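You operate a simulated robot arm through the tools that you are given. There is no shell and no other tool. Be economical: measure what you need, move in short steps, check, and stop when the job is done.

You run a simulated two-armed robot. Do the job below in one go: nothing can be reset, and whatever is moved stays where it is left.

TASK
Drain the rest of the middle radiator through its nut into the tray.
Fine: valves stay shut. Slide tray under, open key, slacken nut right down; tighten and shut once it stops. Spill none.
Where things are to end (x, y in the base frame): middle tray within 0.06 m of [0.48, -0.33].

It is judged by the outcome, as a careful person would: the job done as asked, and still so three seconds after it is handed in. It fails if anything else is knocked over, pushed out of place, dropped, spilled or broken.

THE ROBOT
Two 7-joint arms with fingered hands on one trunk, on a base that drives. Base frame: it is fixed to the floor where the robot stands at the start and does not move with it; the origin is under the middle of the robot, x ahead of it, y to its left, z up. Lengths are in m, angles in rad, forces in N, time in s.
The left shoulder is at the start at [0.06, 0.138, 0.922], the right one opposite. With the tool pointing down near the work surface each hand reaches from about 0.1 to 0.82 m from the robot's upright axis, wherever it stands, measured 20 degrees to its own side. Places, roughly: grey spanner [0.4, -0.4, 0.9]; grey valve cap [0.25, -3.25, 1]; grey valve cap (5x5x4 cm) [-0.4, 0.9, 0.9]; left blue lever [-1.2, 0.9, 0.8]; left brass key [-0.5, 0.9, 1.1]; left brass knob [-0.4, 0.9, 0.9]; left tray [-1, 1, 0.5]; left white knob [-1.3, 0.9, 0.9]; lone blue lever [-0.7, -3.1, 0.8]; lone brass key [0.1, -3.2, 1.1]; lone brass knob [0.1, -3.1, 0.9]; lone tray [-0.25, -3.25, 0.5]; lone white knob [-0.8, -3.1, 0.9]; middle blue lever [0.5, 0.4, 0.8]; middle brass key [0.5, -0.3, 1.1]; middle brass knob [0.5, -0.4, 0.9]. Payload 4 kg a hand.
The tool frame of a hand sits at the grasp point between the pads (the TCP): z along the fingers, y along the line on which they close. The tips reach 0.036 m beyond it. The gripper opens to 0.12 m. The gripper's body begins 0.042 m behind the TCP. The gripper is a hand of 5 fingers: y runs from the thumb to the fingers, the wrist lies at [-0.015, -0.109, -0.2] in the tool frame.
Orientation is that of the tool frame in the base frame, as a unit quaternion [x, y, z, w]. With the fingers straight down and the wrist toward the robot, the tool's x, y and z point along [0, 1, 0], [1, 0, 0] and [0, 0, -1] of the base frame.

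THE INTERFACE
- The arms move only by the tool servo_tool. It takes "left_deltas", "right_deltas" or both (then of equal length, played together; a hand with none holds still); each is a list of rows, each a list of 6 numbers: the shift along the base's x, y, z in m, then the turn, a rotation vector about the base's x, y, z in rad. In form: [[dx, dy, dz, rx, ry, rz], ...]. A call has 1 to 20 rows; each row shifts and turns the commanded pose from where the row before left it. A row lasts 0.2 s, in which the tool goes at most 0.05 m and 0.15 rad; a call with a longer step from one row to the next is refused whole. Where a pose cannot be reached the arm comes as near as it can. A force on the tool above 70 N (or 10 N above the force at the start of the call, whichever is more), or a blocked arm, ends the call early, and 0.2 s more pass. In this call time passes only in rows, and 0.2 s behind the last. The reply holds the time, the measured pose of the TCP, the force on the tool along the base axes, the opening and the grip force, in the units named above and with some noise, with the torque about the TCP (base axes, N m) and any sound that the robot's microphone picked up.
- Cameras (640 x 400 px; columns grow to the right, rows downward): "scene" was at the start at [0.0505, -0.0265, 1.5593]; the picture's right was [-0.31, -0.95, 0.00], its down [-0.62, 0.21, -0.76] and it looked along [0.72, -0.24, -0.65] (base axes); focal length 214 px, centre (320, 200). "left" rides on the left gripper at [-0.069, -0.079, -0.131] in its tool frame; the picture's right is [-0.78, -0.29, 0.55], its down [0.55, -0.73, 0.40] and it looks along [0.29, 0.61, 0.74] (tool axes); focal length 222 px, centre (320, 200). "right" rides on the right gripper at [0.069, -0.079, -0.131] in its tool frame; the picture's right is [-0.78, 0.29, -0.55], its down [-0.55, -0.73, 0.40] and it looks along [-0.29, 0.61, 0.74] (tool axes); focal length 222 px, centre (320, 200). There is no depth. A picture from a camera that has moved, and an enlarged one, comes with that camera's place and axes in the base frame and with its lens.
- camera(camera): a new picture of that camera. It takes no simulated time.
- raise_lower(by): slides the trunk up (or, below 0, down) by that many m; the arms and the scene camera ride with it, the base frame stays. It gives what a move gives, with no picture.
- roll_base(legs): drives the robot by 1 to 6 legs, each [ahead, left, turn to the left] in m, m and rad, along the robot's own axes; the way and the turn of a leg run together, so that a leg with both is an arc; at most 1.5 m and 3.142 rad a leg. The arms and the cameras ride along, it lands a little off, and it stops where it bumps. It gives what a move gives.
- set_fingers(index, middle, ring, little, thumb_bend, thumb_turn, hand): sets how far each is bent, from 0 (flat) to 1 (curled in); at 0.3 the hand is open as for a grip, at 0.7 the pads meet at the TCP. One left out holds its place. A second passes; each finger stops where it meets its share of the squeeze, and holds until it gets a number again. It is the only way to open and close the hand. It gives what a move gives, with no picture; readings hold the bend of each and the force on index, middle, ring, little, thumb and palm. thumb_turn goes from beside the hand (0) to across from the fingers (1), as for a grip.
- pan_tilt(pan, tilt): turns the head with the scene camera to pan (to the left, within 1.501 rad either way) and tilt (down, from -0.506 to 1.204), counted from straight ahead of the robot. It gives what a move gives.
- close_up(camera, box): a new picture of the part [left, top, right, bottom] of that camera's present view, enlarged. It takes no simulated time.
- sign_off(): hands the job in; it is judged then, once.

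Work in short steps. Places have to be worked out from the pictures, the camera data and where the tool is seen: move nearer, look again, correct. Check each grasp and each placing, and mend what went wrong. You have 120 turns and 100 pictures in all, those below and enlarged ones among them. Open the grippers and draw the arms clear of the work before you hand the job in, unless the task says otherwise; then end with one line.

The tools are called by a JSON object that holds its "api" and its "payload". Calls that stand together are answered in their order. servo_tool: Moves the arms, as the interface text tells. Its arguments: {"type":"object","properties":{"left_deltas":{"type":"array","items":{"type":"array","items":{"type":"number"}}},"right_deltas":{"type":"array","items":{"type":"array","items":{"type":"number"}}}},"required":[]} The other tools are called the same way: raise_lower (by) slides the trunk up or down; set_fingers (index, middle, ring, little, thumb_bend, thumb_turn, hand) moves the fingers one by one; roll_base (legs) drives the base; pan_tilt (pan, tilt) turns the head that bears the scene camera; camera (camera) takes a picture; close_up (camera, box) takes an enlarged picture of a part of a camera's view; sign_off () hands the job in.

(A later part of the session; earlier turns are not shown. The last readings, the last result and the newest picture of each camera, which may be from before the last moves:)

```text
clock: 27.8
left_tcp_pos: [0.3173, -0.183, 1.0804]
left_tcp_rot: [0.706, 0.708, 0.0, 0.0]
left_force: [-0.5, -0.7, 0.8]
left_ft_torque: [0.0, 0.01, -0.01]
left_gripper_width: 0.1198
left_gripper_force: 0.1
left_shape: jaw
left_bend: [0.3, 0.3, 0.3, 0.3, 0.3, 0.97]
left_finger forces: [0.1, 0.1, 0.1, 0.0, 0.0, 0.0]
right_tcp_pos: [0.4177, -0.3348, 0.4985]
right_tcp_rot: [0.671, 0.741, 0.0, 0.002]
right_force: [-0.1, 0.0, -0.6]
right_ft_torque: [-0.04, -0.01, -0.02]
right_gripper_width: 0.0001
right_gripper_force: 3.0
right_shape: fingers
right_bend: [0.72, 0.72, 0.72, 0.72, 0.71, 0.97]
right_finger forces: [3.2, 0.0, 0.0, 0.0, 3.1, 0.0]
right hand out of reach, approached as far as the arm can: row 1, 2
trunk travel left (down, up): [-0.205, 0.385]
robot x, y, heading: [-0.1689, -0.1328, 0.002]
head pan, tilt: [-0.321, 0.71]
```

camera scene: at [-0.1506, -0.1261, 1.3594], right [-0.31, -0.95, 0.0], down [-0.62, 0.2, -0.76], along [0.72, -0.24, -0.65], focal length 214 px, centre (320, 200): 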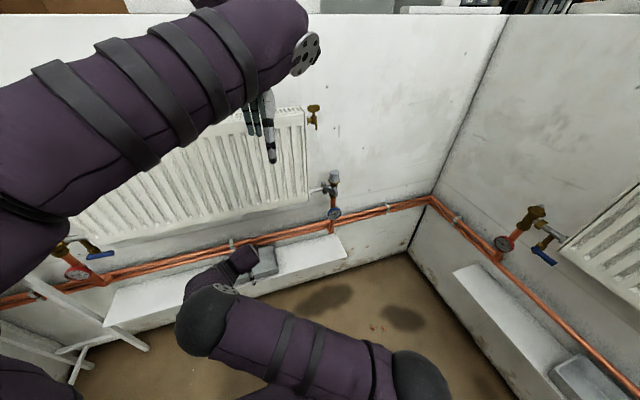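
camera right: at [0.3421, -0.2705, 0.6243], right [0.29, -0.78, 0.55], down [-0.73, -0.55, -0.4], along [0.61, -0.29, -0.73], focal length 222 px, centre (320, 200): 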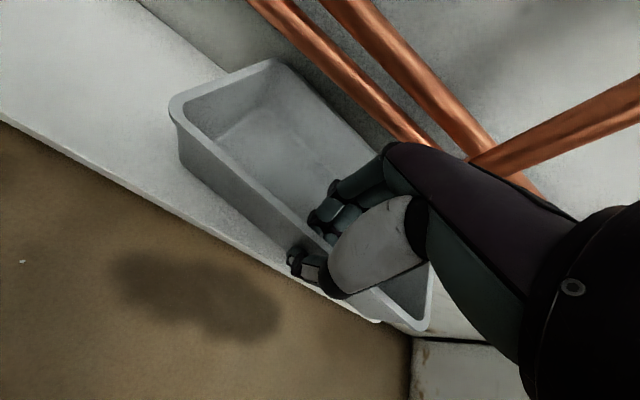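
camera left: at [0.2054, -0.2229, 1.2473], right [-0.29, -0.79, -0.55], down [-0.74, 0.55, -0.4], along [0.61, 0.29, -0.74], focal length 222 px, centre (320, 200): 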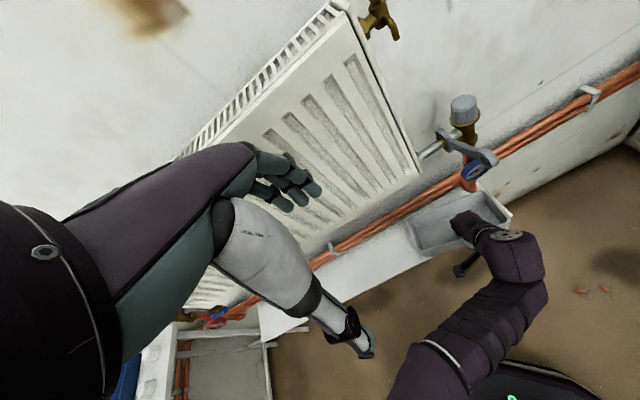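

It turns, with a slight rise. I'll turn a little more and then lower the trunk by the amount it rose.

{"api": "servo_tool", "payload": {"right_deltas": [[0, 0, 0, 0, 0, 0.05], [0, 0, 0, 0, 0, 0.05]]}}

{"api": "raise_lower", "payload": {"by": -0.009}}

{"api": "camera", "payload": {"camera": "right"}}

{"api": "close_up", "payload": {"camera": "left", "box": [360, 80, 600, 300]}}

```text
clock: 28.4
left_tcp_pos: [0.3181, -0.1838, 1.0804]
left_tcp_rot: [0.706, 0.708, -0.001, 0.0]
left_force: [-0.5, 0.7, -0.1]
left_ft_torque: [0.03, 0.01, 0.0]
left_gripper_width: 0.1196
left_gripper_force: 0.0
left_shape: jaw
left_bend: [0.3, 0.3, 0.3, 0.3, 0.3, 0.97]
left_finger forces: [0.1, 0.1, 0.0, 0.0, 0.1, 0.1]
right_tcp_pos: [0.4129, -0.3281, 0.5034]
right_tcp_rot: [0.634, 0.773, -0.001, 0.003]
right_force: [0.1, -0.1, -0.9]
right_ft_torque: [-0.02, 0.0, -0.01]
right_gripper_width: 0.0
right_gripper_force: 3.4
right_shape: fingers
right_bend: [0.72, 0.72, 0.72, 0.72, 0.71, 0.97]
right_finger forces: [3.5, 0.0, 0.0, 0.0, 3.1, 0.1]
right hand out of reach, approached as far as the arm can: row 1, 2
trunk travel left (down, up): [-0.205, 0.385]
robot x, y, heading: [-0.1653, -0.1221, 0.005]
head pan, tilt: [-0.321, 0.71]
```

```text
clock: 28.9
left_tcp_pos: [0.3173, -0.1836, 1.0719]
left_tcp_rot: [0.707, 0.707, 0.0, 0.0]
left_force: [-0.3, 0.1, 0.5]
left_ft_torque: [-0.03, 0.01, 0.0]
left_gripper_width: 0.1197
left_gripper_force: 0.0
left_shape: jaw
left_bend: [0.3, 0.3, 0.3, 0.3, 0.3, 0.97]
left_finger forces: [0.0, 0.0, 0.0, 0.1, 0.0, 0.0]
right_tcp_pos: [0.4137, -0.3286, 0.4931]
right_tcp_rot: [0.634, 0.774, -0.001, 0.003]
right_force: [0.9, -0.9, 0.6]
right_ft_torque: [0.0, 0.0, 0.0]
right_gripper_width: 0.0001
right_gripper_force: 3.6
right_shape: fingers
right_bend: [0.72, 0.72, 0.72, 0.72, 0.71, 0.97]
right_finger forces: [3.5, 0.0, 0.0, 0.0, 3.5, 0.0]
trunk travel left (down, up): [-0.196, 0.394]
robot x, y, heading: [-0.1675, -0.1302, 0.003]
head pan, tilt: [-0.321, 0.71]
```

```text
71 pictures are left
camera right: at [0.3224, -0.276, 0.6245], right [0.44, -0.71, 0.55], down [-0.61, -0.68, -0.4], along [0.66, -0.16, -0.73], focal length 222 px, centre (320, 200)
```

right: 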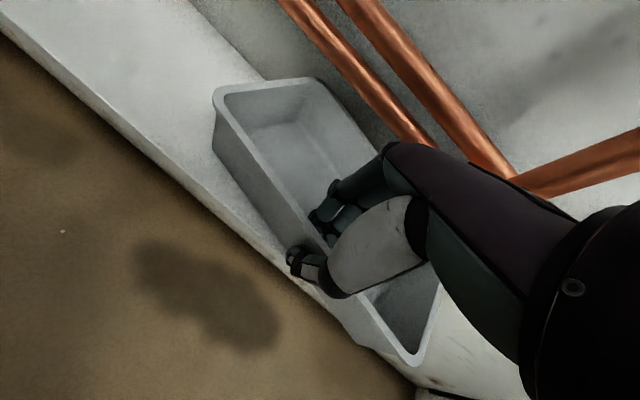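

```text
1.82 times, centred on (480, 190) of left
camera zoom: at [0.2379, -0.2529, 1.2022], right [-0.29, -0.79, -0.55], down [-0.74, 0.55, -0.4], along [0.61, 0.29, -0.74], focal length 404 px, centre (29, 218)
```

zoom: 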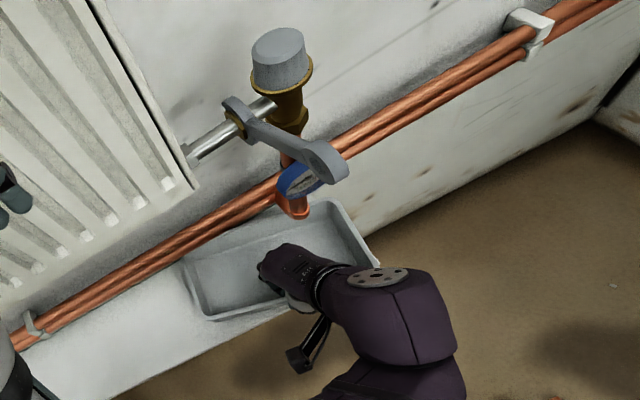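

The tray pivoted in the pinch, so it keeps a yaw of about -0.22 rad, with its centre at (0.456, -0.321). A turned tray is harmless, so I'll just push it 0.022 m deeper with the base and then let go.

{"api": "roll_base", "payload": {"legs": [[0.022, -0.008, 0]]}}

{"api": "set_fingers", "payload": {"hand": "right", "index": 0.45, "middle": 0.45, "ring": 0.45, "little": 0.45, "thumb_bend": 0.45}}

{"api": "camera", "payload": {"camera": "right"}}

```text
clock: 29.7
left_tcp_pos: [0.339, -0.1912, 1.0714]
left_tcp_rot: [0.706, 0.708, 0.0, -0.001]
left_force: [-0.3, -0.2, -0.7]
left_ft_torque: [-0.03, 0.01, -0.02]
left_gripper_width: 0.12
left_gripper_force: 0.0
left_shape: jaw
left_bend: [0.3, 0.3, 0.3, 0.3, 0.3, 0.97]
left_finger forces: [0.1, 0.1, 0.1, 0.0, 0.0, 0.1]
right_tcp_pos: [0.4347, -0.3359, 0.4937]
right_tcp_rot: [0.634, 0.773, -0.001, 0.002]
right_force: [0.3, 0.9, 1.2]
right_ft_torque: [0.03, -0.03, 0.01]
right_gripper_width: 0.0001
right_gripper_force: 2.7
right_shape: fingers
right_bend: [0.72, 0.72, 0.72, 0.72, 0.71, 0.97]
right_finger forces: [3.1, 0.1, 0.0, 0.1, 3.3, 0.0]
trunk travel left (down, up): [-0.196, 0.394]
robot x, y, heading: [-0.1438, -0.1384, 0.002]
head pan, tilt: [-0.321, 0.71]
```

```text
clock: 30.7
left_tcp_pos: [0.3396, -0.1921, 1.0721]
left_tcp_rot: [0.706, 0.708, -0.001, 0.0]
left_force: [0.0, -0.1, -1.0]
left_ft_torque: [-0.05, 0.01, 0.01]
left_gripper_width: 0.1197
left_gripper_force: 0.0
left_shape: jaw
left_bend: [0.3, 0.3, 0.3, 0.3, 0.3, 0.97]
left_finger forces: [0.1, 0.0, 0.0, 0.0, 0.0, 0.0]
right_tcp_pos: [0.4354, -0.3368, 0.4943]
right_tcp_rot: [0.634, 0.773, -0.002, 0.003]
right_force: [-0.5, -0.2, -0.8]
right_ft_torque: [-0.02, 0.02, 0.03]
right_gripper_width: 0.0744
right_gripper_force: 0.0
right_shape: fingers
right_bend: [0.45, 0.45, 0.45, 0.45, 0.45, 0.97]
right_finger forces: [0.1, 0.1, 0.0, 0.0, 0.0, 0.0]
trunk travel left (down, up): [-0.196, 0.394]
robot x, y, heading: [-0.1507, -0.1383, 0.002]
head pan, tilt: [-0.321, 0.71]
```

```text
69 pictures are left
camera right: at [0.3443, -0.2837, 0.6244], right [0.44, -0.71, 0.55], down [-0.61, -0.69, -0.4], along [0.66, -0.16, -0.73], focal length 222 px, centre (320, 200)
```

right: 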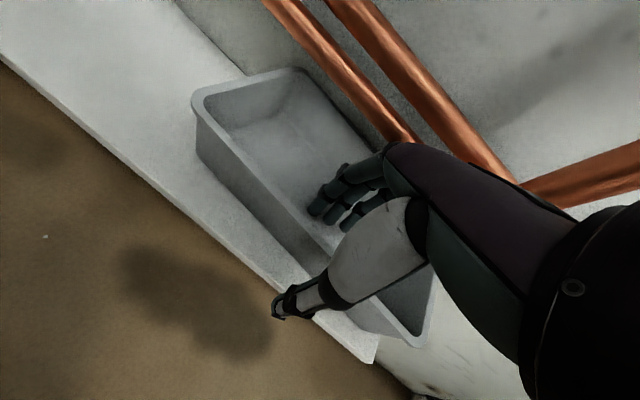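

The tray now sits well: yaw about -0.1 rad, centre about (0.488, -0.323), fully on the shelf. I'll lift the hand out with the trunk and back the base away.

{"api": "raise_lower", "payload": {"by": 0.08}}

{"api": "roll_base", "payload": {"legs": [[-0.15, 0, 0]]}}

{"api": "camera", "payload": {"camera": "right"}}

{"api": "camera", "payload": {"camera": "scene"}}

```text
clock: 31.9
left_tcp_pos: [0.3393, -0.1897, 1.1521]
left_tcp_rot: [0.706, 0.708, 0.0, 0.0]
left_force: [0.0, 1.2, 0.3]
left_ft_torque: [-0.04, -0.02, -0.02]
left_gripper_width: 0.1197
left_gripper_force: 0.0
left_shape: jaw
left_bend: [0.3, 0.3, 0.3, 0.3, 0.3, 0.97]
left_finger forces: [0.0, 0.0, 0.0, 0.0, 0.0, 0.0]
right_tcp_pos: [0.4347, -0.3366, 0.5732]
right_tcp_rot: [0.634, 0.773, -0.001, 0.002]
right_force: [0.2, 0.1, -0.5]
right_ft_torque: [0.01, 0.04, 0.01]
right_gripper_width: 0.0747
right_gripper_force: 0.1
right_shape: fingers
right_bend: [0.45, 0.45, 0.45, 0.45, 0.45, 0.97]
right_finger forces: [0.0, 0.0, 0.0, 0.0, 0.0, 0.1]
trunk travel left (down, up): [-0.276, 0.314]
robot x, y, heading: [-0.1467, -0.1359, 0.001]
head pan, tilt: [-0.321, 0.71]
```

```text
clock: 33.3
left_tcp_pos: [0.189, -0.193, 1.1512]
left_tcp_rot: [0.707, 0.708, -0.001, 0.0]
left_force: [-0.5, 0.0, 0.2]
left_ft_torque: [0.01, 0.0, 0.02]
left_gripper_width: 0.1199
left_gripper_force: 0.1
left_shape: jaw
left_bend: [0.3, 0.3, 0.3, 0.3, 0.3, 0.97]
left_finger forces: [0.0, 0.0, 0.0, 0.0, 0.1, 0.0]
right_tcp_pos: [0.287, -0.337, 0.573]
right_tcp_rot: [0.634, 0.773, -0.002, 0.002]
right_force: [0.2, 0.0, 0.0]
right_ft_torque: [0.01, 0.01, -0.01]
right_gripper_width: 0.0746
right_gripper_force: 0.1
right_shape: fingers
right_bend: [0.45, 0.45, 0.45, 0.45, 0.45, 0.97]
right_finger forces: [0.0, 0.1, 0.0, 0.0, 0.1, 0.1]
trunk travel left (down, up): [-0.276, 0.314]
robot x, y, heading: [-0.2986, -0.1336, -0.004]
head pan, tilt: [-0.321, 0.71]
```

```text
68 pictures are left
camera right: at [0.1957, -0.2844, 0.7046], right [0.44, -0.71, 0.55], down [-0.61, -0.68, -0.4], along [0.66, -0.16, -0.73], focal length 222 px, centre (320, 200)
```

right: 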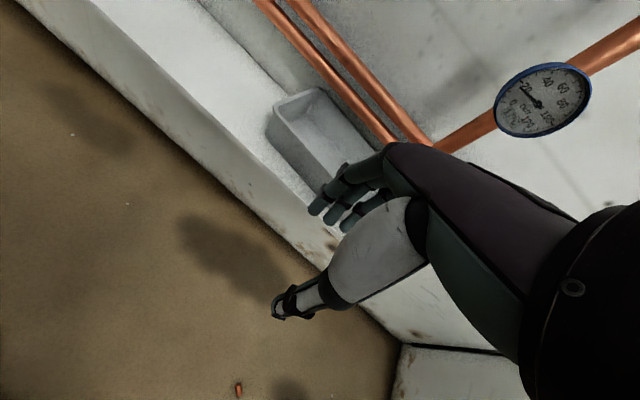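

```text
67 pictures are left
camera scene: at [-0.2447, -0.1641, 1.3354], right [-0.31, -0.95, 0.0], down [-0.62, 0.21, -0.76], along [0.72, -0.24, -0.65], focal length 214 px, centre (320, 200)
```

scene: 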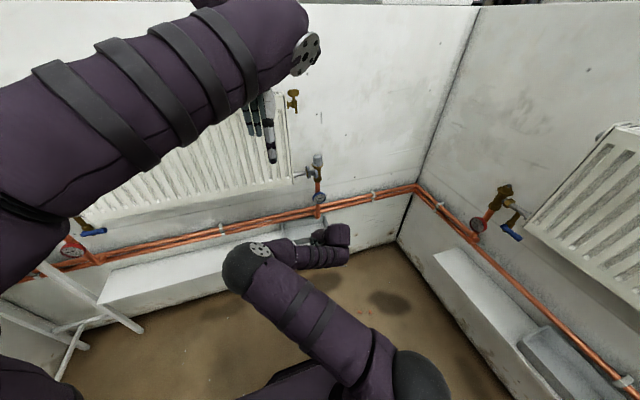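

The tray is placed and the hand is clear. Now I'll look closely at the key and the nut and spanner from the present views.

{"api": "close_up", "payload": {"camera": "scene", "box": [270, 75, 350, 235]}}

{"api": "camera", "payload": {"camera": "left"}}

```text
2.50 times, centred on (310, 155) of scene
camera zoom: at [-0.2447, -0.1641, 1.3354], right [-0.31, -0.95, 0.0], down [-0.62, 0.21, -0.76], along [0.72, -0.24, -0.65], focal length 536 px, centre (345, 312)
```

zoom: 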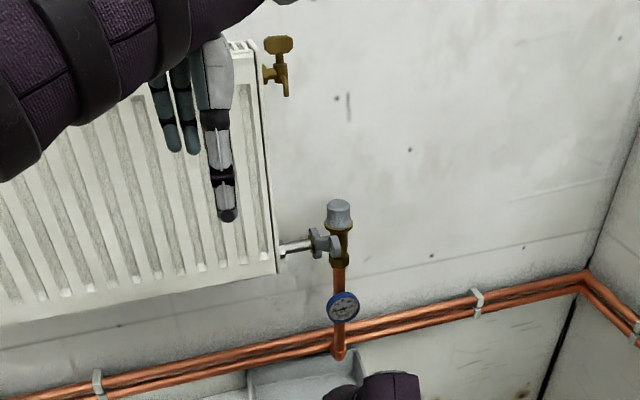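

```text
65 pictures are left
camera left: at [0.111, -0.2613, 1.2824], right [-0.29, -0.78, -0.55], down [-0.74, 0.55, -0.4], along [0.61, 0.29, -0.74], focal length 222 px, centre (320, 200)
```

left: 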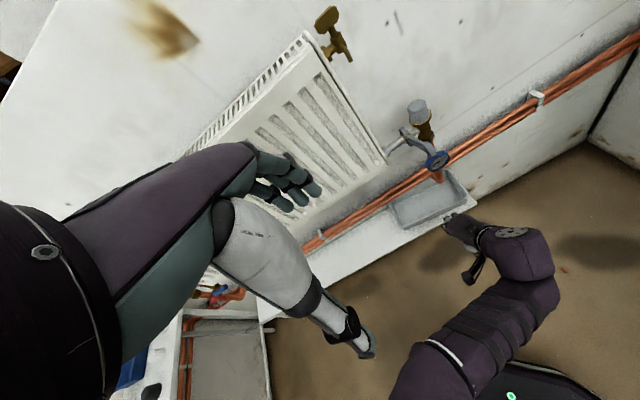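

The key's bow is a plate about 0.04 m wide lying along y, so I can pinch it from above with the fingers closing along x. I'll swing the left arm out of the way and raise the right hand well clear of the spanner, straightening its yaw.

{"api": "servo_tool", "payload": {"left_deltas": [[-0.003, 0.019, 0, 0, 0, 0], [-0.003, 0.019, 0, 0, 0, 0], [-0.003, 0.019, 0, 0, 0, 0], [-0.003, 0.019, 0, 0, 0, 0], [-0.003, 0.019, 0, 0, 0, 0], [-0.003, 0.019, 0, 0, 0, 0], [-0.003, 0.019, 0, 0, 0, 0], [-0.003, 0.019, 0, 0, 0, 0], [-0.003, 0.019, 0, 0, 0, 0], [-0.003, 0.019, 0, 0, 0, 0], [-0.003, 0.019, 0, 0, 0, 0], [-0.003, 0.019, 0, 0, 0, 0], [-0.003, 0.019, 0, 0, 0, 0], [-0.003, 0.019, 0, 0, 0, 0], [-0.003, 0.019, 0, 0, 0, 0], [-0.003, 0.019, 0, 0, 0, 0]], "right_deltas": [[-0.02, 0, 0.025, 0, 0, -0.0137], [-0.02, 0, 0.025, 0, 0, -0.0137], [-0.02, 0, 0.03, 0, 0, -0.0137], [-0.015, 0, 0.04, 0, 0, -0.0137], [0, 0, 0.042, 0, 0, -0.0137], [0, 0, 0.042, 0, 0, -0.0137], [0, 0, 0.042, 0, 0, -0.0137], [0, 0, 0.042, 0, 0, -0.0137], [0, 0, 0.042, 0, 0, -0.0137], [0, 0, 0.042, 0, 0, -0.0137], [0, 0, 0.042, 0, 0, -0.0137], [0, 0, 0.042, 0, 0, -0.0137], [0, 0, 0.042, 0, 0, -0.0137], [0, 0, 0.042, 0, 0, -0.0137], [0, 0, 0.042, 0, 0, -0.0137], [0, 0, 0.042, 0, 0, 0]]}}

{"api": "camera", "payload": {"camera": "right"}}

```text
clock: 36.7
left_tcp_pos: [0.1427, 0.1134, 1.1527]
left_tcp_rot: [0.706, 0.708, 0.0, 0.001]
left_force: [-0.5, -0.3, -0.9]
left_ft_torque: [0.0, -0.01, 0.01]
left_gripper_width: 0.1197
left_gripper_force: 0.0
left_shape: jaw
left_bend: [0.3, 0.3, 0.3, 0.3, 0.3, 0.97]
left_finger forces: [0.1, 0.1, 0.1, 0.0, 0.0, 0.0]
right_tcp_pos: [0.2113, -0.3359, 1.1965]
right_tcp_rot: [0.71, 0.704, -0.001, 0.003]
right_force: [-0.8, -0.1, 0.2]
right_ft_torque: [0.01, 0.03, 0.01]
right_gripper_width: 0.0746
right_gripper_force: 0.1
right_shape: fingers
right_bend: [0.45, 0.45, 0.45, 0.45, 0.45, 0.97]
right_finger forces: [0.0, 0.0, 0.0, 0.0, 0.0, 0.1]
trunk travel left (down, up): [-0.276, 0.314]
robot x, y, heading: [-0.2992, -0.1349, 0.001]
head pan, tilt: [-0.321, 0.71]
```

```text
64 pictures are left
camera right: at [0.1334, -0.2667, 1.3277], right [0.28, -0.78, 0.55], down [-0.74, -0.55, -0.4], along [0.61, -0.3, -0.73], focal length 222 px, centre (320, 200)
```

right: 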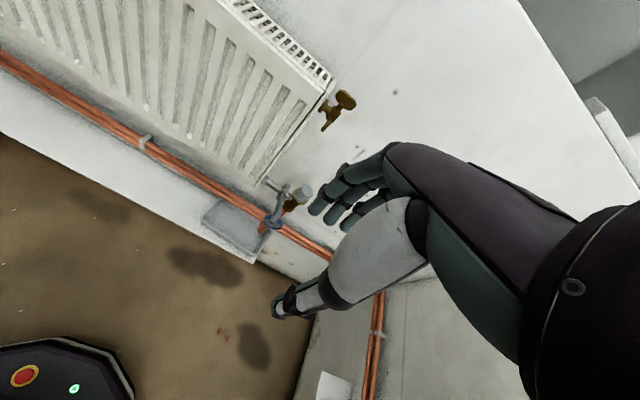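

The key is in view. I'll drive 0.15 m forward and lift the hand to above key height before reaching over it.

{"api": "roll_base", "payload": {"legs": [[0.13, 0, 0]]}}

{"api": "servo_tool", "payload": {"right_deltas": [[0.005, 0.003, 0.03, 0, 0, 0], [0.015, 0.003, 0.03, 0, 0, 0], [0.02, 0.003, 0.01, 0, 0, 0], [0.02, 0.003, 0, 0, 0, 0], [0.02, 0.003, 0, 0, 0, 0]]}}

{"api": "camera", "payload": {"camera": "right"}}

{"api": "camera", "payload": {"camera": "scene"}}

```text
clock: 38.0
left_tcp_pos: [0.2725, 0.113, 1.1511]
left_tcp_rot: [0.707, 0.708, -0.001, -0.002]
left_force: [-0.8, 0.1, 0.8]
left_ft_torque: [-0.02, 0.02, 0.0]
left_gripper_width: 0.1196
left_gripper_force: 0.0
left_shape: jaw
left_bend: [0.3, 0.3, 0.3, 0.3, 0.3, 0.97]
left_finger forces: [0.0, 0.0, 0.1, 0.0, 0.1, 0.1]
right_tcp_pos: [0.3433, -0.3371, 1.1955]
right_tcp_rot: [0.71, 0.704, -0.001, 0.001]
right_force: [-0.1, 0.7, -0.4]
right_ft_torque: [-0.01, 0.02, 0.01]
right_gripper_width: 0.0748
right_gripper_force: 0.0
right_shape: fingers
right_bend: [0.45, 0.45, 0.45, 0.45, 0.45, 0.97]
right_finger forces: [0.1, 0.0, 0.0, 0.1, 0.0, 0.0]
trunk travel left (down, up): [-0.276, 0.314]
robot x, y, heading: [-0.1673, -0.138, -0.003]
head pan, tilt: [-0.321, 0.71]
```

```text
clock: 39.1
left_tcp_pos: [0.2731, 0.1134, 1.1506]
left_tcp_rot: [0.706, 0.708, 0.0, 0.0]
left_force: [-0.4, -0.1, -1.1]
left_ft_torque: [0.02, 0.02, 0.02]
left_gripper_width: 0.1196
left_gripper_force: 0.0
left_shape: jaw
left_bend: [0.3, 0.3, 0.3, 0.3, 0.3, 0.97]
left_finger forces: [0.0, 0.0, 0.0, 0.0, 0.0, 0.0]
right_tcp_pos: [0.3963, -0.3226, 1.2588]
right_tcp_rot: [0.71, 0.704, -0.002, 0.002]
right_force: [-0.4, 0.3, 0.6]
right_ft_torque: [0.0, -0.01, 0.03]
right_gripper_width: 0.0748
right_gripper_force: 0.1
right_shape: fingers
right_bend: [0.45, 0.45, 0.45, 0.45, 0.45, 0.97]
right_finger forces: [0.0, 0.1, 0.1, 0.0, 0.1, 0.0]
right hand out of reach, approached as far as the arm can: row 4, 5
trunk travel left (down, up): [-0.276, 0.314]
robot x, y, heading: [-0.1634, -0.1359, -0.002]
head pan, tilt: [-0.321, 0.71]
```

```text
63 pictures are left
camera right: at [0.3179, -0.2519, 1.389], right [0.29, -0.78, 0.55], down [-0.74, -0.55, -0.39], along [0.61, -0.3, -0.73], focal length 222 px, centre (320, 200)
```

right: 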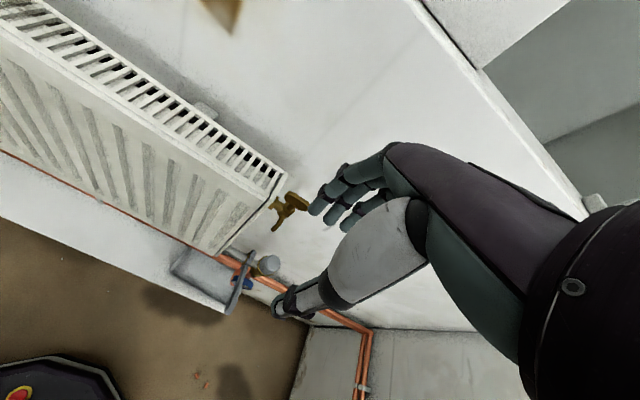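

```text
62 pictures are left
camera scene: at [-0.1139, -0.1636, 1.3353], right [-0.31, -0.95, 0.0], down [-0.62, 0.2, -0.76], along [0.72, -0.24, -0.65], focal length 214 px, centre (320, 200)
```

scene: 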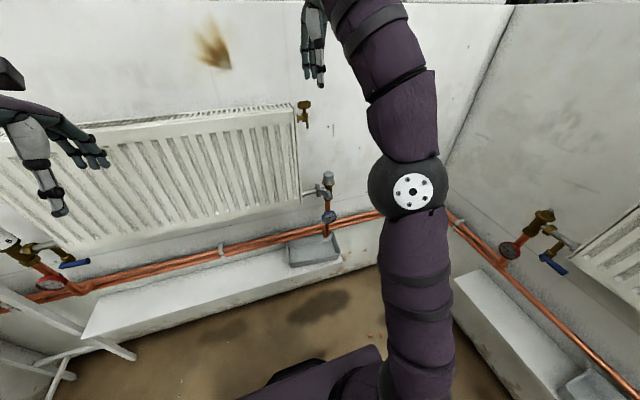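

The key is confirmed at about (0.495, -0.318, 1.147). The arm needs the trunk higher for this, so I'll raise it 0.12 m and then come forward over the key.

{"api": "raise_lower", "payload": {"by": 0.15}}

{"api": "servo_tool", "payload": {"right_deltas": [[0.02, 0.001, -0.03, 0, 0, 0], [0.02, 0.001, -0.03, 0, 0, 0], [0.02, 0.001, -0.03, 0, 0, 0], [0.018, 0.001, -0.03, 0, 0, 0], [0.01, 0.001, -0.02, 0, 0, 0]]}}

{"api": "camera", "payload": {"camera": "right"}}

{"api": "camera", "payload": {"camera": "scene"}}

```text
clock: 40.9
left_tcp_pos: [0.2733, 0.1138, 1.3016]
left_tcp_rot: [0.706, 0.708, 0.0, 0.0]
left_force: [-0.1, 0.6, 0.2]
left_ft_torque: [-0.02, -0.02, -0.03]
left_gripper_width: 0.1197
left_gripper_force: 0.1
left_shape: jaw
left_bend: [0.3, 0.3, 0.3, 0.3, 0.3, 0.97]
left_finger forces: [0.0, 0.0, 0.0, 0.1, 0.1, 0.0]
right_tcp_pos: [0.3962, -0.3215, 1.4087]
right_tcp_rot: [0.709, 0.705, -0.001, 0.002]
right_force: [0.2, 0.8, -0.5]
right_ft_torque: [-0.01, 0.0, 0.0]
right_gripper_width: 0.0746
right_gripper_force: 0.0
right_shape: fingers
right_bend: [0.45, 0.45, 0.45, 0.45, 0.45, 0.97]
right_finger forces: [0.0, 0.1, 0.0, 0.0, 0.0, 0.0]
trunk travel left (down, up): [-0.426, 0.164]
robot x, y, heading: [-0.1659, -0.1375, 0.001]
head pan, tilt: [-0.321, 0.71]
```

```text
clock: 42.1
left_tcp_pos: [0.2732, 0.1131, 1.3004]
left_tcp_rot: [0.707, 0.707, 0.0, -0.001]
left_force: [1.3, 0.0, -0.4]
left_ft_torque: [0.0, -0.03, -0.02]
left_gripper_width: 0.1198
left_gripper_force: 0.0
left_shape: jaw
left_bend: [0.3, 0.3, 0.3, 0.3, 0.3, 0.97]
left_finger forces: [0.0, 0.0, 0.0, 0.0, 0.1, 0.1]
right_tcp_pos: [0.483, -0.3187, 1.2693]
right_tcp_rot: [0.709, 0.705, -0.002, 0.002]
right_force: [-0.4, -0.1, -0.4]
right_ft_torque: [-0.05, 0.01, -0.03]
right_gripper_width: 0.0749
right_gripper_force: 0.0
right_shape: fingers
right_bend: [0.45, 0.45, 0.45, 0.45, 0.45, 0.97]
right_finger forces: [0.0, 0.0, 0.1, 0.1, 0.0, 0.0]
trunk travel left (down, up): [-0.426, 0.164]
robot x, y, heading: [-0.1633, -0.1372, 0.007]
head pan, tilt: [-0.321, 0.71]
```

```text
61 pictures are left
camera right: at [0.4048, -0.2479, 1.3997], right [0.28, -0.78, 0.55], down [-0.74, -0.55, -0.4], along [0.61, -0.29, -0.73], focal length 222 px, centre (320, 200)
```

right: 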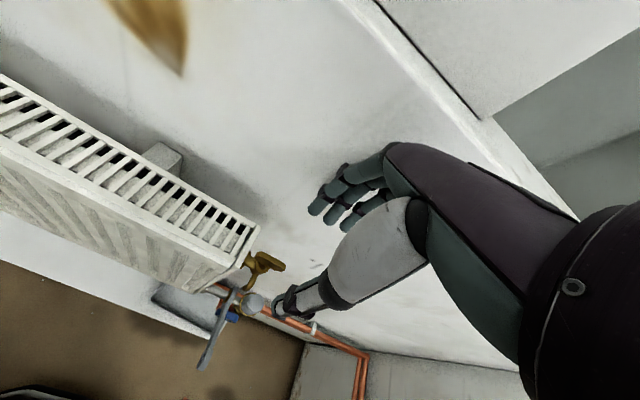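

```text
60 pictures are left
camera scene: at [-0.1141, -0.164, 1.4853], right [-0.31, -0.95, 0.0], down [-0.62, 0.21, -0.76], along [0.72, -0.24, -0.65], focal length 214 px, centre (320, 200)
```

scene: 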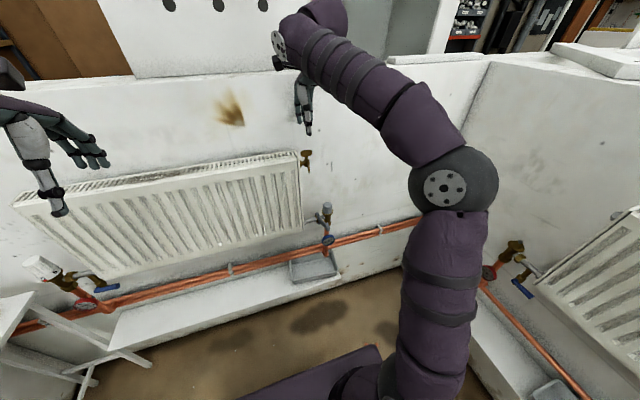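

The bow is at (0.490, -0.315, ~1.147), and the index finger opposes the thumb at the TCP. I'll curl the ring and little fingers out of the way and lower over the bow.

{"api": "set_fingers", "payload": {"hand": "right", "ring": 1.0, "little": 1.0}}

{"api": "servo_tool", "payload": {"right_deltas": [[0.003, 0.002, -0.02, 0, 0, 0], [0.002, 0.001, -0.02, 0, 0, 0], [0.002, 0.001, -0.02, 0, 0, 0], [0, 0, -0.02, 0, 0, 0]]}}

{"api": "camera", "payload": {"camera": "right"}}

{"api": "close_up", "payload": {"camera": "scene", "box": [270, 90, 350, 180]}}

```text
clock: 43.1
left_tcp_pos: [0.2734, 0.1136, 1.3016]
left_tcp_rot: [0.706, 0.708, -0.001, 0.0]
left_force: [0.2, 0.1, -0.2]
left_ft_torque: [0.02, 0.0, 0.02]
left_gripper_width: 0.1198
left_gripper_force: 0.1
left_shape: jaw
left_bend: [0.3, 0.3, 0.3, 0.3, 0.3, 0.97]
left_finger forces: [0.1, 0.0, 0.0, 0.1, 0.0, 0.0]
right_tcp_pos: [0.4831, -0.3191, 1.2699]
right_tcp_rot: [0.709, 0.705, -0.002, 0.003]
right_force: [-0.8, 0.5, 0.1]
right_ft_torque: [0.0, 0.01, -0.02]
right_gripper_width: 0.0748
right_gripper_force: 0.0
right_shape: fingers
right_bend: [0.45, 0.45, 1.0, 1.0, 0.45, 0.97]
right_finger forces: [0.1, 0.0, 0.0, 0.1, 0.1, 0.0]
trunk travel left (down, up): [-0.426, 0.164]
robot x, y, heading: [-0.1689, -0.1404, -0.006]
head pan, tilt: [-0.321, 0.71]
```

```text
clock: 44.1
left_tcp_pos: [0.2738, 0.1127, 1.3019]
left_tcp_rot: [0.706, 0.708, 0.0, 0.0]
left_force: [0.3, -0.6, 0.5]
left_ft_torque: [0.02, 0.03, 0.0]
left_gripper_width: 0.1195
left_gripper_force: 0.1
left_shape: jaw
left_bend: [0.3, 0.3, 0.3, 0.3, 0.3, 0.97]
left_finger forces: [0.0, 0.0, 0.0, 0.0, 0.0, 0.0]
right_tcp_pos: [0.4905, -0.3138, 1.1898]
right_tcp_rot: [0.71, 0.705, -0.001, 0.003]
right_force: [0.2, 0.4, 1.2]
right_ft_torque: [0.03, 0.01, 0.01]
right_gripper_width: 0.0746
right_gripper_force: 0.2
right_shape: fingers
right_bend: [0.45, 0.45, 1.0, 1.0, 0.45, 0.97]
right_finger forces: [0.0, 0.1, 0.0, 0.1, 0.1, 0.0]
trunk travel left (down, up): [-0.426, 0.164]
robot x, y, heading: [-0.1669, -0.1366, -0.001]
head pan, tilt: [-0.321, 0.71]
```

```text
59 pictures are left
camera right: at [0.4124, -0.2438, 1.3206], right [0.28, -0.78, 0.55], down [-0.74, -0.55, -0.4], along [0.61, -0.29, -0.73], focal length 222 px, centre (320, 200)
```

right: 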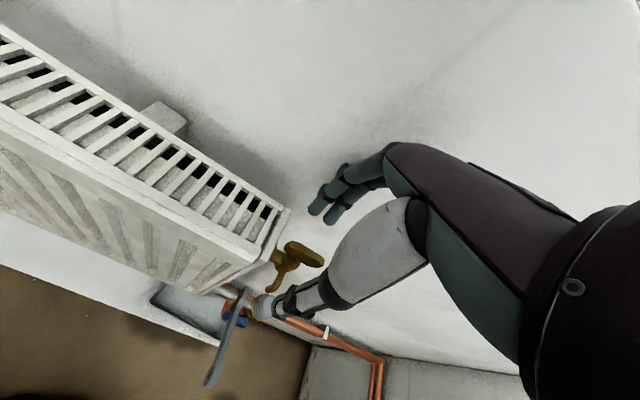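

```text
4.44 times, centred on (310, 135) of scene
camera zoom: at [-0.1143, -0.1641, 1.4854], right [-0.31, -0.95, 0.0], down [-0.62, 0.21, -0.76], along [0.72, -0.24, -0.65], focal length 953 px, centre (364, 489)
```

zoom: 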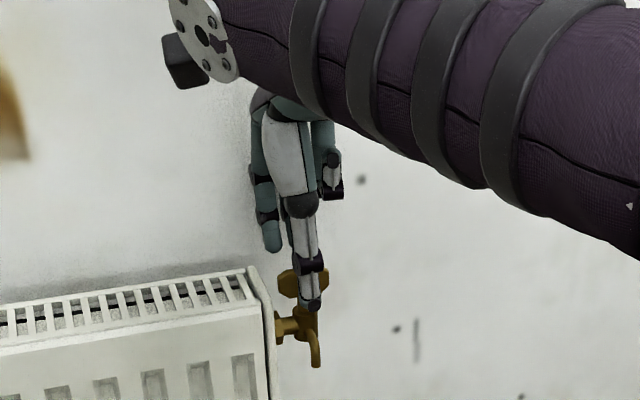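

The thumb is lined up with the bow, whose centre I put at (0.491, -0.317, 1.149). I'll lower to pad height and pinch.

{"api": "servo_tool", "payload": {"right_deltas": [[0.001, -0.001, -0.018, 0, 0, 0], [0, -0.001, -0.018, 0, 0, 0]]}}

{"api": "set_fingers", "payload": {"hand": "right", "index": 0.7, "middle": 0.7, "thumb_bend": 0.7}}

{"api": "close_up", "payload": {"camera": "right", "box": [220, 150, 420, 330]}}

{"api": "close_up", "payload": {"camera": "scene", "box": [270, 90, 350, 180]}}

```text
clock: 44.7
left_tcp_pos: [0.2735, 0.1123, 1.3011]
left_tcp_rot: [0.706, 0.708, 0.0, 0.0]
left_force: [1.5, -0.5, 0.3]
left_ft_torque: [0.01, 0.0, -0.02]
left_gripper_width: 0.1197
left_gripper_force: 0.1
left_shape: jaw
left_bend: [0.3, 0.3, 0.3, 0.3, 0.3, 0.97]
left_finger forces: [0.1, 0.1, 0.1, 0.1, 0.0, 0.1]
right_tcp_pos: [0.4914, -0.3153, 1.1525]
right_tcp_rot: [0.71, 0.704, -0.002, 0.002]
right_force: [1.0, -0.4, -0.2]
right_ft_torque: [0.02, -0.01, 0.02]
right_gripper_width: 0.0746
right_gripper_force: 0.0
right_shape: fingers
right_bend: [0.45, 0.45, 1.0, 1.0, 0.45, 0.97]
right_finger forces: [0.0, 0.0, 0.1, 0.1, 0.0, 0.0]
trunk travel left (down, up): [-0.426, 0.164]
robot x, y, heading: [-0.162, -0.1364, 0.001]
head pan, tilt: [-0.321, 0.71]
```

```text
clock: 45.7
left_tcp_pos: [0.2746, 0.1135, 1.3016]
left_tcp_rot: [0.707, 0.708, 0.0, 0.0]
left_force: [0.1, 1.0, 0.7]
left_ft_torque: [-0.02, 0.04, 0.0]
left_gripper_width: 0.1196
left_gripper_force: 0.1
left_shape: jaw
left_bend: [0.3, 0.3, 0.3, 0.3, 0.3, 0.97]
left_finger forces: [0.0, 0.0, 0.0, 0.0, 0.1, 0.2]
right_tcp_pos: [0.4925, -0.3163, 1.1524]
right_tcp_rot: [0.71, 0.704, -0.001, 0.003]
right_force: [9.6, 0.5, 1.2]
right_ft_torque: [0.0, -0.26, 0.06]
right_gripper_width: 0.007
right_gripper_force: 4.7
right_shape: fingers
right_bend: [0.67, 0.67, 1.0, 1.0, 0.7, 0.97]
right_finger forces: [3.8, 5.3, 0.0, 0.1, 0.4, 0.0]
trunk travel left (down, up): [-0.426, 0.164]
robot x, y, heading: [-0.1651, -0.137, 0.001]
head pan, tilt: [-0.321, 0.71]
```

```text
2.22 times, centred on (320, 240) of right
camera zoom: at [0.4141, -0.2454, 1.2835], right [0.28, -0.78, 0.55], down [-0.74, -0.55, -0.4], along [0.61, -0.29, -0.73], focal length 494 px, centre (320, 111)
```

zoom: 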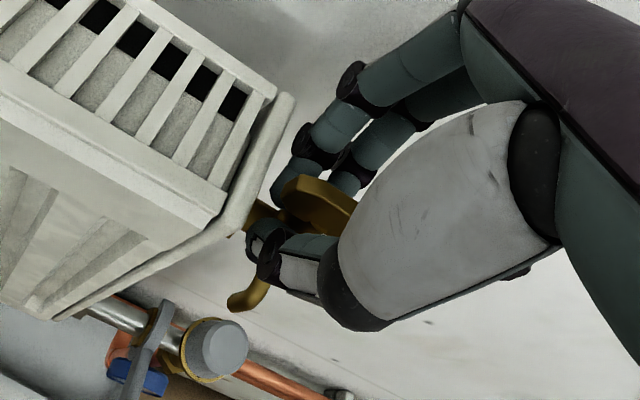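

```text
4.44 times, centred on (310, 135) of scene
camera zoom: at [-0.1132, -0.164, 1.4853], right [-0.31, -0.95, 0.0], down [-0.62, 0.2, -0.76], along [0.72, -0.24, -0.65], focal length 953 px, centre (364, 489)
```

zoom: 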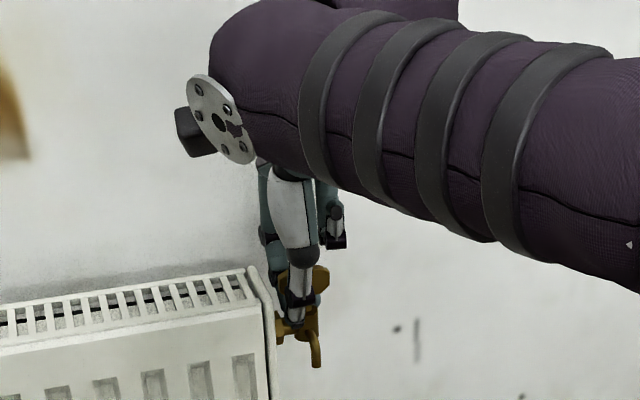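

The fingers press on the bow but the thumb only just touches, so I'll shift the hand 4 mm forward and close the thumb more.

{"api": "servo_tool", "payload": {"right_deltas": [[0.004, 0, 0, 0, 0, 0]]}}

{"api": "set_fingers", "payload": {"hand": "right", "thumb_bend": 0.78, "index": 0.75, "middle": 0.75}}

```text
clock: 46.1
left_tcp_pos: [0.2732, 0.1125, 1.3018]
left_tcp_rot: [0.706, 0.708, 0.0, 0.0]
left_force: [0.7, 0.7, 0.1]
left_ft_torque: [0.02, 0.0, -0.01]
left_gripper_width: 0.1199
left_gripper_force: 0.0
left_shape: jaw
left_bend: [0.3, 0.3, 0.3, 0.3, 0.3, 0.97]
left_finger forces: [0.0, 0.1, 0.0, 0.1, 0.0, 0.0]
right_tcp_pos: [0.4945, -0.3162, 1.1527]
right_tcp_rot: [0.71, 0.704, -0.002, 0.001]
right_force: [2.7, 1.0, -0.4]
right_ft_torque: [0.07, -0.04, 0.02]
right_gripper_width: 0.0065
right_gripper_force: 3.0
right_shape: fingers
right_bend: [0.68, 0.68, 1.0, 1.0, 0.69, 0.97]
right_finger forces: [1.8, 2.5, 0.0, 0.0, 2.0, 0.0]
trunk travel left (down, up): [-0.426, 0.164]
robot x, y, heading: [-0.1631, -0.1355, 0.0]
head pan, tilt: [-0.321, 0.71]
```

```text
clock: 47.1
left_tcp_pos: [0.2739, 0.1123, 1.3017]
left_tcp_rot: [0.706, 0.708, -0.001, 0.0]
left_force: [-0.1, 0.2, -0.6]
left_ft_torque: [0.01, -0.02, -0.01]
left_gripper_width: 0.1195
left_gripper_force: 0.1
left_shape: jaw
left_bend: [0.3, 0.3, 0.3, 0.3, 0.3, 0.97]
left_finger forces: [0.0, 0.1, 0.1, 0.1, 0.0, 0.0]
right_tcp_pos: [0.4952, -0.3151, 1.1524]
right_tcp_rot: [0.71, 0.705, -0.002, 0.002]
right_force: [5.4, 0.4, -5.6]
right_ft_torque: [0.03, -0.25, 0.12]
right_gripper_width: 0.0
right_gripper_force: 16.8
right_shape: fingers
right_bend: [0.73, 0.67, 1.0, 1.0, 0.72, 0.96]
right_finger forces: [9.2, 10.2, 0.0, 0.0, 15.0, 0.0]
trunk travel left (down, up): [-0.426, 0.164]
robot x, y, heading: [-0.1599, -0.138, 0.003]
head pan, tilt: [-0.321, 0.71]
```

The bow is gripped firmly. I'll turn counterclockwise, as seen from above, by 0.3 rad to open it and check.

{"api": "servo_tool", "payload": {"right_deltas": [[0, 0, 0, 0, 0, 0.1], [0, 0, 0, 0, 0, 0.1], [0, 0, 0, 0, 0, 0.1]]}}

{"api": "close_up", "payload": {"camera": "right", "box": [220, 150, 420, 330]}}

```text
clock: 47.9
left_tcp_pos: [0.2751, 0.1109, 1.3024]
left_tcp_rot: [0.706, 0.708, 0.0, -0.001]
left_force: [0.3, -0.7, 0.2]
left_ft_torque: [0.01, 0.0, -0.01]
left_gripper_width: 0.1196
left_gripper_force: 0.1
left_shape: jaw
left_bend: [0.3, 0.3, 0.3, 0.3, 0.3, 0.97]
left_finger forces: [0.0, 0.1, 0.0, 0.1, 0.0, 0.1]
right_tcp_pos: [0.4974, -0.3168, 1.1521]
right_tcp_rot: [0.596, 0.803, -0.001, 0.002]
right_force: [9.5, -1.8, -6.3]
right_ft_torque: [-0.08, -0.35, 0.01]
right_gripper_width: 0.0
right_gripper_force: 16.7
right_shape: fingers
right_bend: [0.73, 0.72, 1.0, 1.0, 0.73, 0.95]
right_finger forces: [9.9, 10.9, 0.1, 0.0, 13.5, 0.1]
trunk travel left (down, up): [-0.426, 0.164]
robot x, y, heading: [-0.1632, -0.1344, 0.002]
head pan, tilt: [-0.321, 0.71]
```

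```text
2.22 times, centred on (320, 240) of right
camera zoom: at [0.4014, -0.2729, 1.2827], right [0.5, -0.66, 0.55], down [-0.54, -0.74, -0.4], along [0.67, -0.1, -0.73], focal length 494 px, centre (320, 111)
```

zoom: 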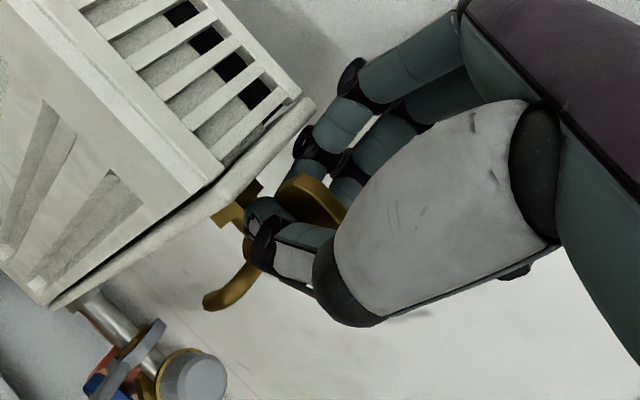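

The bow turned with the hand. I'll keep turning in the same direction.

{"api": "servo_tool", "payload": {"right_deltas": [[0, 0, 0, 0, 0, 0.1], [0, 0, 0, 0, 0, 0.1], [0, 0, 0, 0, 0, 0.1], [0, 0, 0, 0, 0, 0.1]]}}

{"api": "close_up", "payload": {"camera": "right", "box": [220, 150, 420, 330]}}

{"api": "close_up", "payload": {"camera": "scene", "box": [270, 90, 350, 180]}}

```text
clock: 48.9
left_tcp_pos: [0.2745, 0.1107, 1.3013]
left_tcp_rot: [0.707, 0.708, 0.0, -0.001]
left_force: [-1.2, 0.1, 0.0]
left_ft_torque: [0.02, 0.0, -0.01]
left_gripper_width: 0.1197
left_gripper_force: 0.1
left_shape: jaw
left_bend: [0.3, 0.3, 0.3, 0.3, 0.3, 0.97]
left_finger forces: [0.0, 0.0, 0.0, 0.0, 0.0, 0.0]
right_tcp_pos: [0.4986, -0.3202, 1.1524]
right_tcp_rot: [0.426, 0.905, 0.002, 0.005]
right_force: [20.5, -16.1, 5.3]
right_ft_torque: [0.89, -0.59, -1.32]
right_gripper_width: 0.0015
right_gripper_force: 43.7
right_shape: fingers
right_bend: [0.73, 0.74, 1.0, 1.0, 0.75, 0.93]
right_finger forces: [70.9, 1.2, 0.0, 0.0, 15.0, 0.1]
trunk travel left (down, up): [-0.426, 0.164]
robot x, y, heading: [-0.1648, -0.1381, -0.004]
head pan, tilt: [-0.321, 0.71]
```

```text
2.22 times, centred on (320, 240) of right
camera zoom: at [0.3925, -0.3171, 1.2835], right [0.72, -0.42, 0.55], down [-0.21, -0.89, -0.4], along [0.66, 0.17, -0.73], focal length 494 px, centre (320, 111)
```

zoom: 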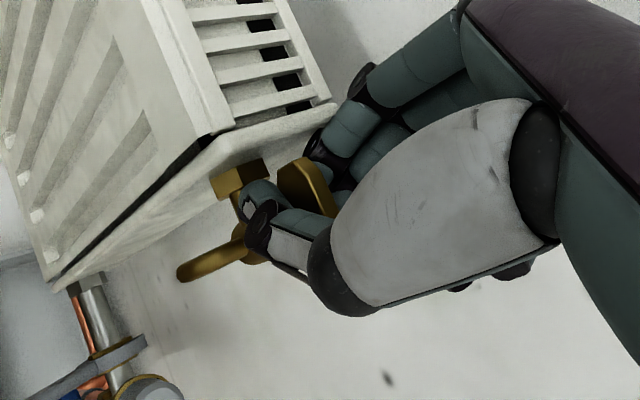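

```text
4.44 times, centred on (310, 135) of scene
camera zoom: at [-0.112, -0.1664, 1.4854], right [-0.31, -0.95, 0.0], down [-0.62, 0.21, -0.76], along [0.72, -0.24, -0.65], focal length 953 px, centre (364, 489)
```

zoom: 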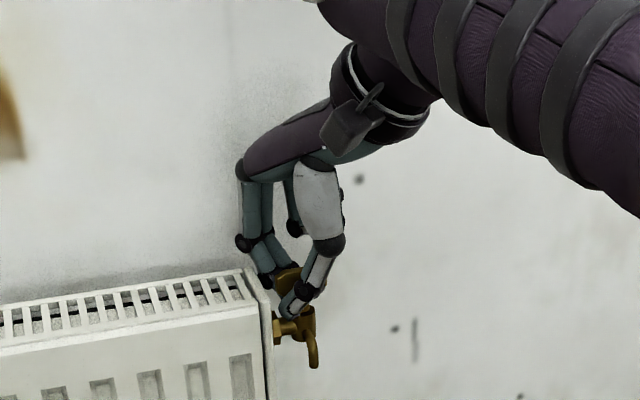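

The index finger is jammed, with 70 N on it against the valve body or radiator end, because I gripped too low. I'll release and look at how far the key has turned.

{"api": "set_fingers", "payload": {"hand": "right", "index": 0.5, "middle": 0.5, "thumb_bend": 0.5}}

{"api": "servo_tool", "payload": {"right_deltas": [[0, 0, 0.02, 0, 0, 0], [0, 0, 0.02, 0, 0, 0], [0, 0, 0.02, 0, 0, 0]]}}

{"api": "close_up", "payload": {"camera": "right", "box": [200, 150, 420, 350]}}

{"api": "close_up", "payload": {"camera": "scene", "box": [270, 90, 350, 180]}}

```text
clock: 49.9
left_tcp_pos: [0.2711, 0.1103, 1.3029]
left_tcp_rot: [0.706, 0.708, 0.001, -0.001]
left_force: [0.7, 0.2, -0.2]
left_ft_torque: [0.01, -0.01, 0.01]
left_gripper_width: 0.1196
left_gripper_force: 0.2
left_shape: jaw
left_bend: [0.3, 0.3, 0.3, 0.3, 0.3, 0.97]
left_finger forces: [0.1, 0.1, 0.1, 0.0, 0.1, 0.0]
right_tcp_pos: [0.4945, -0.3198, 1.1548]
right_tcp_rot: [0.427, 0.904, 0.001, 0.005]
right_force: [3.1, -25.9, 24.8]
right_ft_torque: [0.2, -0.44, -0.47]
right_gripper_width: 0.0336
right_gripper_force: 20.3
right_shape: fingers
right_bend: [0.65, 0.5, 1.0, 1.0, 0.5, 0.97]
right_finger forces: [41.5, 0.0, 0.0, 0.1, 0.0, 0.0]
trunk travel left (down, up): [-0.426, 0.164]
robot x, y, heading: [-0.1654, -0.1394, 0.001]
head pan, tilt: [-0.321, 0.71]
```

```text
clock: 50.7
left_tcp_pos: [0.2723, 0.1136, 1.3013]
left_tcp_rot: [0.706, 0.709, 0.001, -0.001]
left_force: [-1.5, 0.7, -0.7]
left_ft_torque: [0.02, -0.01, 0.01]
left_gripper_width: 0.1197
left_gripper_force: 0.1
left_shape: jaw
left_bend: [0.3, 0.3, 0.3, 0.3, 0.3, 0.97]
left_finger forces: [0.1, 0.1, 0.1, 0.0, 0.0, 0.0]
right_tcp_pos: [0.4939, -0.3129, 1.2116]
right_tcp_rot: [0.423, 0.906, 0.001, 0.001]
right_force: [1.3, -0.5, -0.6]
right_ft_torque: [0.02, 0.03, -0.01]
right_gripper_width: 0.0597
right_gripper_force: 0.1
right_shape: fingers
right_bend: [0.5, 0.5, 1.0, 1.0, 0.5, 0.97]
right_finger forces: [0.1, 0.0, 0.0, 0.1, 0.1, 0.0]
trunk travel left (down, up): [-0.426, 0.164]
robot x, y, heading: [-0.1679, -0.1389, 0.001]
head pan, tilt: [-0.321, 0.71]
```

```text
2.00 times, centred on (310, 250) of right
camera zoom: at [0.39, -0.311, 1.3433], right [0.73, -0.41, 0.55], down [-0.21, -0.89, -0.4], along [0.66, 0.17, -0.73], focal length 444 px, centre (340, 100)
```

zoom: 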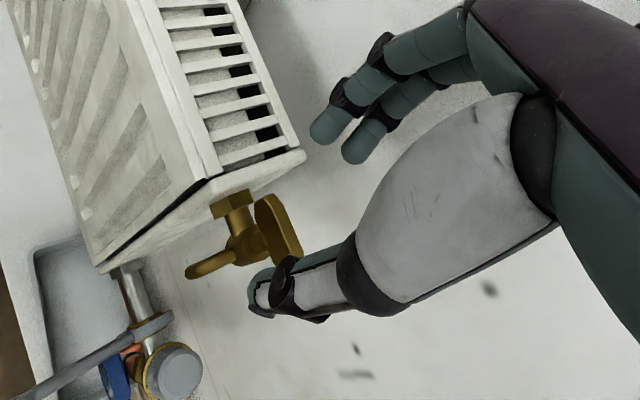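

```text
4.44 times, centred on (310, 135) of scene
camera zoom: at [-0.1145, -0.164, 1.4853], right [-0.31, -0.95, 0.0], down [-0.62, 0.2, -0.76], along [0.72, -0.24, -0.65], focal length 953 px, centre (364, 489)
```

zoom: 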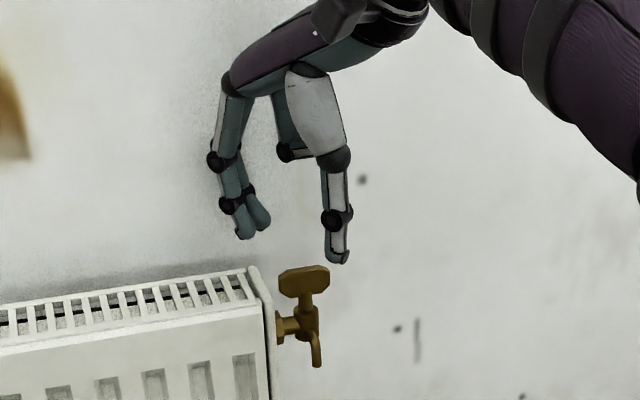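

The bow has barely turned. My fingers crowd the radiator end, whose top at z≈1.17 is above the bow. I'll instead push the bow's outer (-y) wing in +x with closed fingertips, which turns it counterclockwise with clearance to spare. First I lift, straighten and close the fingers.

{"api": "servo_tool", "payload": {"right_deltas": [[0, 0, 0.03, 0, 0, 0], [-0.006, -0.003, 0, 0, 0, -0.1], [-0.006, -0.003, 0, 0, 0, -0.1], [-0.006, -0.003, 0, 0, 0, -0.1], [-0.006, -0.003, 0, 0, 0, -0.1], [-0.006, -0.003, 0, 0, 0, -0.1], [-0.006, -0.004, 0, 0, 0, -0.1], [-0.006, -0.004, 0, 0, 0, -0.097]]}}

{"api": "set_fingers", "payload": {"hand": "right", "index": 0.7, "middle": 0.7, "thumb_bend": 0.7}}

{"api": "close_up", "payload": {"camera": "scene", "box": [270, 90, 350, 180]}}

{"api": "camera", "payload": {"camera": "right"}}

```text
clock: 52.5
left_tcp_pos: [0.2725, 0.1116, 1.302]
left_tcp_rot: [0.706, 0.708, 0.0, 0.0]
left_force: [0.2, 0.5, -0.6]
left_ft_torque: [-0.03, 0.02, 0.0]
left_gripper_width: 0.1196
left_gripper_force: 0.2
left_shape: jaw
left_bend: [0.3, 0.3, 0.3, 0.3, 0.3, 0.97]
left_finger forces: [0.0, 0.0, 0.0, 0.0, 0.0, 0.0]
right_tcp_pos: [0.4537, -0.3389, 1.2415]
right_tcp_rot: [0.709, 0.705, -0.001, 0.002]
right_force: [-1.2, 0.4, -1.1]
right_ft_torque: [-0.02, -0.01, 0.01]
right_gripper_width: 0.0595
right_gripper_force: 0.1
right_shape: fingers
right_bend: [0.5, 0.5, 1.0, 1.0, 0.5, 0.97]
right_finger forces: [0.0, 0.1, 0.0, 0.1, 0.0, 0.0]
trunk travel left (down, up): [-0.426, 0.164]
robot x, y, heading: [-0.1657, -0.1377, 0.0]
head pan, tilt: [-0.321, 0.71]
```

```text
clock: 53.5
left_tcp_pos: [0.274, 0.112, 1.3023]
left_tcp_rot: [0.706, 0.708, 0.0, 0.0]
left_force: [0.4, -0.8, 0.2]
left_ft_torque: [-0.02, 0.0, -0.02]
left_gripper_width: 0.1198
left_gripper_force: 0.2
left_shape: jaw
left_bend: [0.3, 0.3, 0.3, 0.3, 0.3, 0.97]
left_finger forces: [0.0, 0.0, 0.0, 0.0, 0.0, 0.1]
right_tcp_pos: [0.4535, -0.3383, 1.2433]
right_tcp_rot: [0.708, 0.706, -0.001, 0.002]
right_force: [-1.1, 0.3, 0.7]
right_ft_torque: [-0.01, 0.01, -0.03]
right_gripper_width: 0.0014
right_gripper_force: 0.2
right_shape: fingers
right_bend: [0.7, 0.7, 1.0, 1.0, 0.7, 0.97]
right_finger forces: [0.0, 0.1, 0.0, 0.1, 0.0, 0.0]
trunk travel left (down, up): [-0.426, 0.164]
robot x, y, heading: [-0.1641, -0.137, -0.003]
head pan, tilt: [-0.321, 0.71]
```

```text
4.44 times, centred on (310, 135) of scene
camera zoom: at [-0.1143, -0.164, 1.4853], right [-0.31, -0.95, 0.0], down [-0.62, 0.2, -0.76], along [0.72, -0.24, -0.65], focal length 953 px, centre (364, 489)
```

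zoom: 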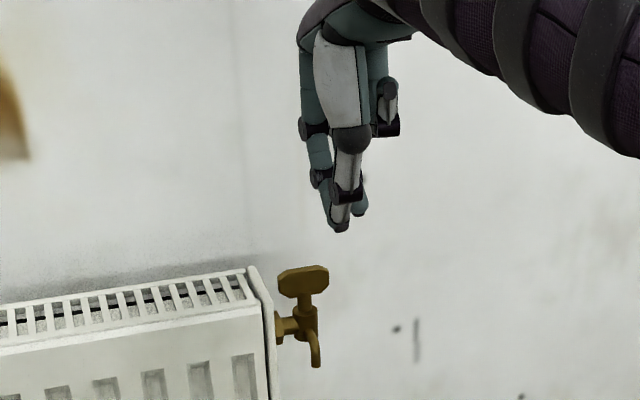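

```text
49 pictures are left
camera right: at [0.375, -0.269, 1.3736], right [0.29, -0.78, 0.55], down [-0.74, -0.55, -0.4], along [0.61, -0.29, -0.73], focal length 222 px, centre (320, 200)
```

right: 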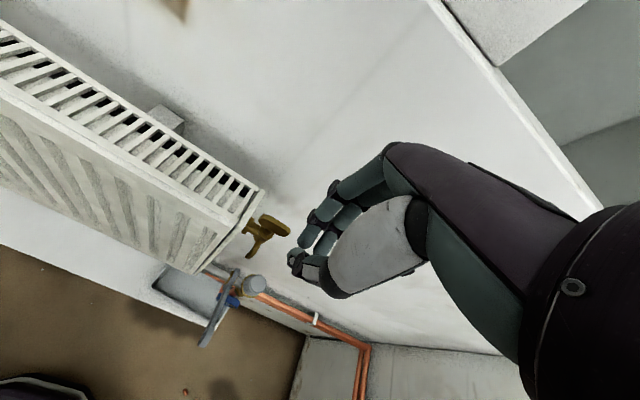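

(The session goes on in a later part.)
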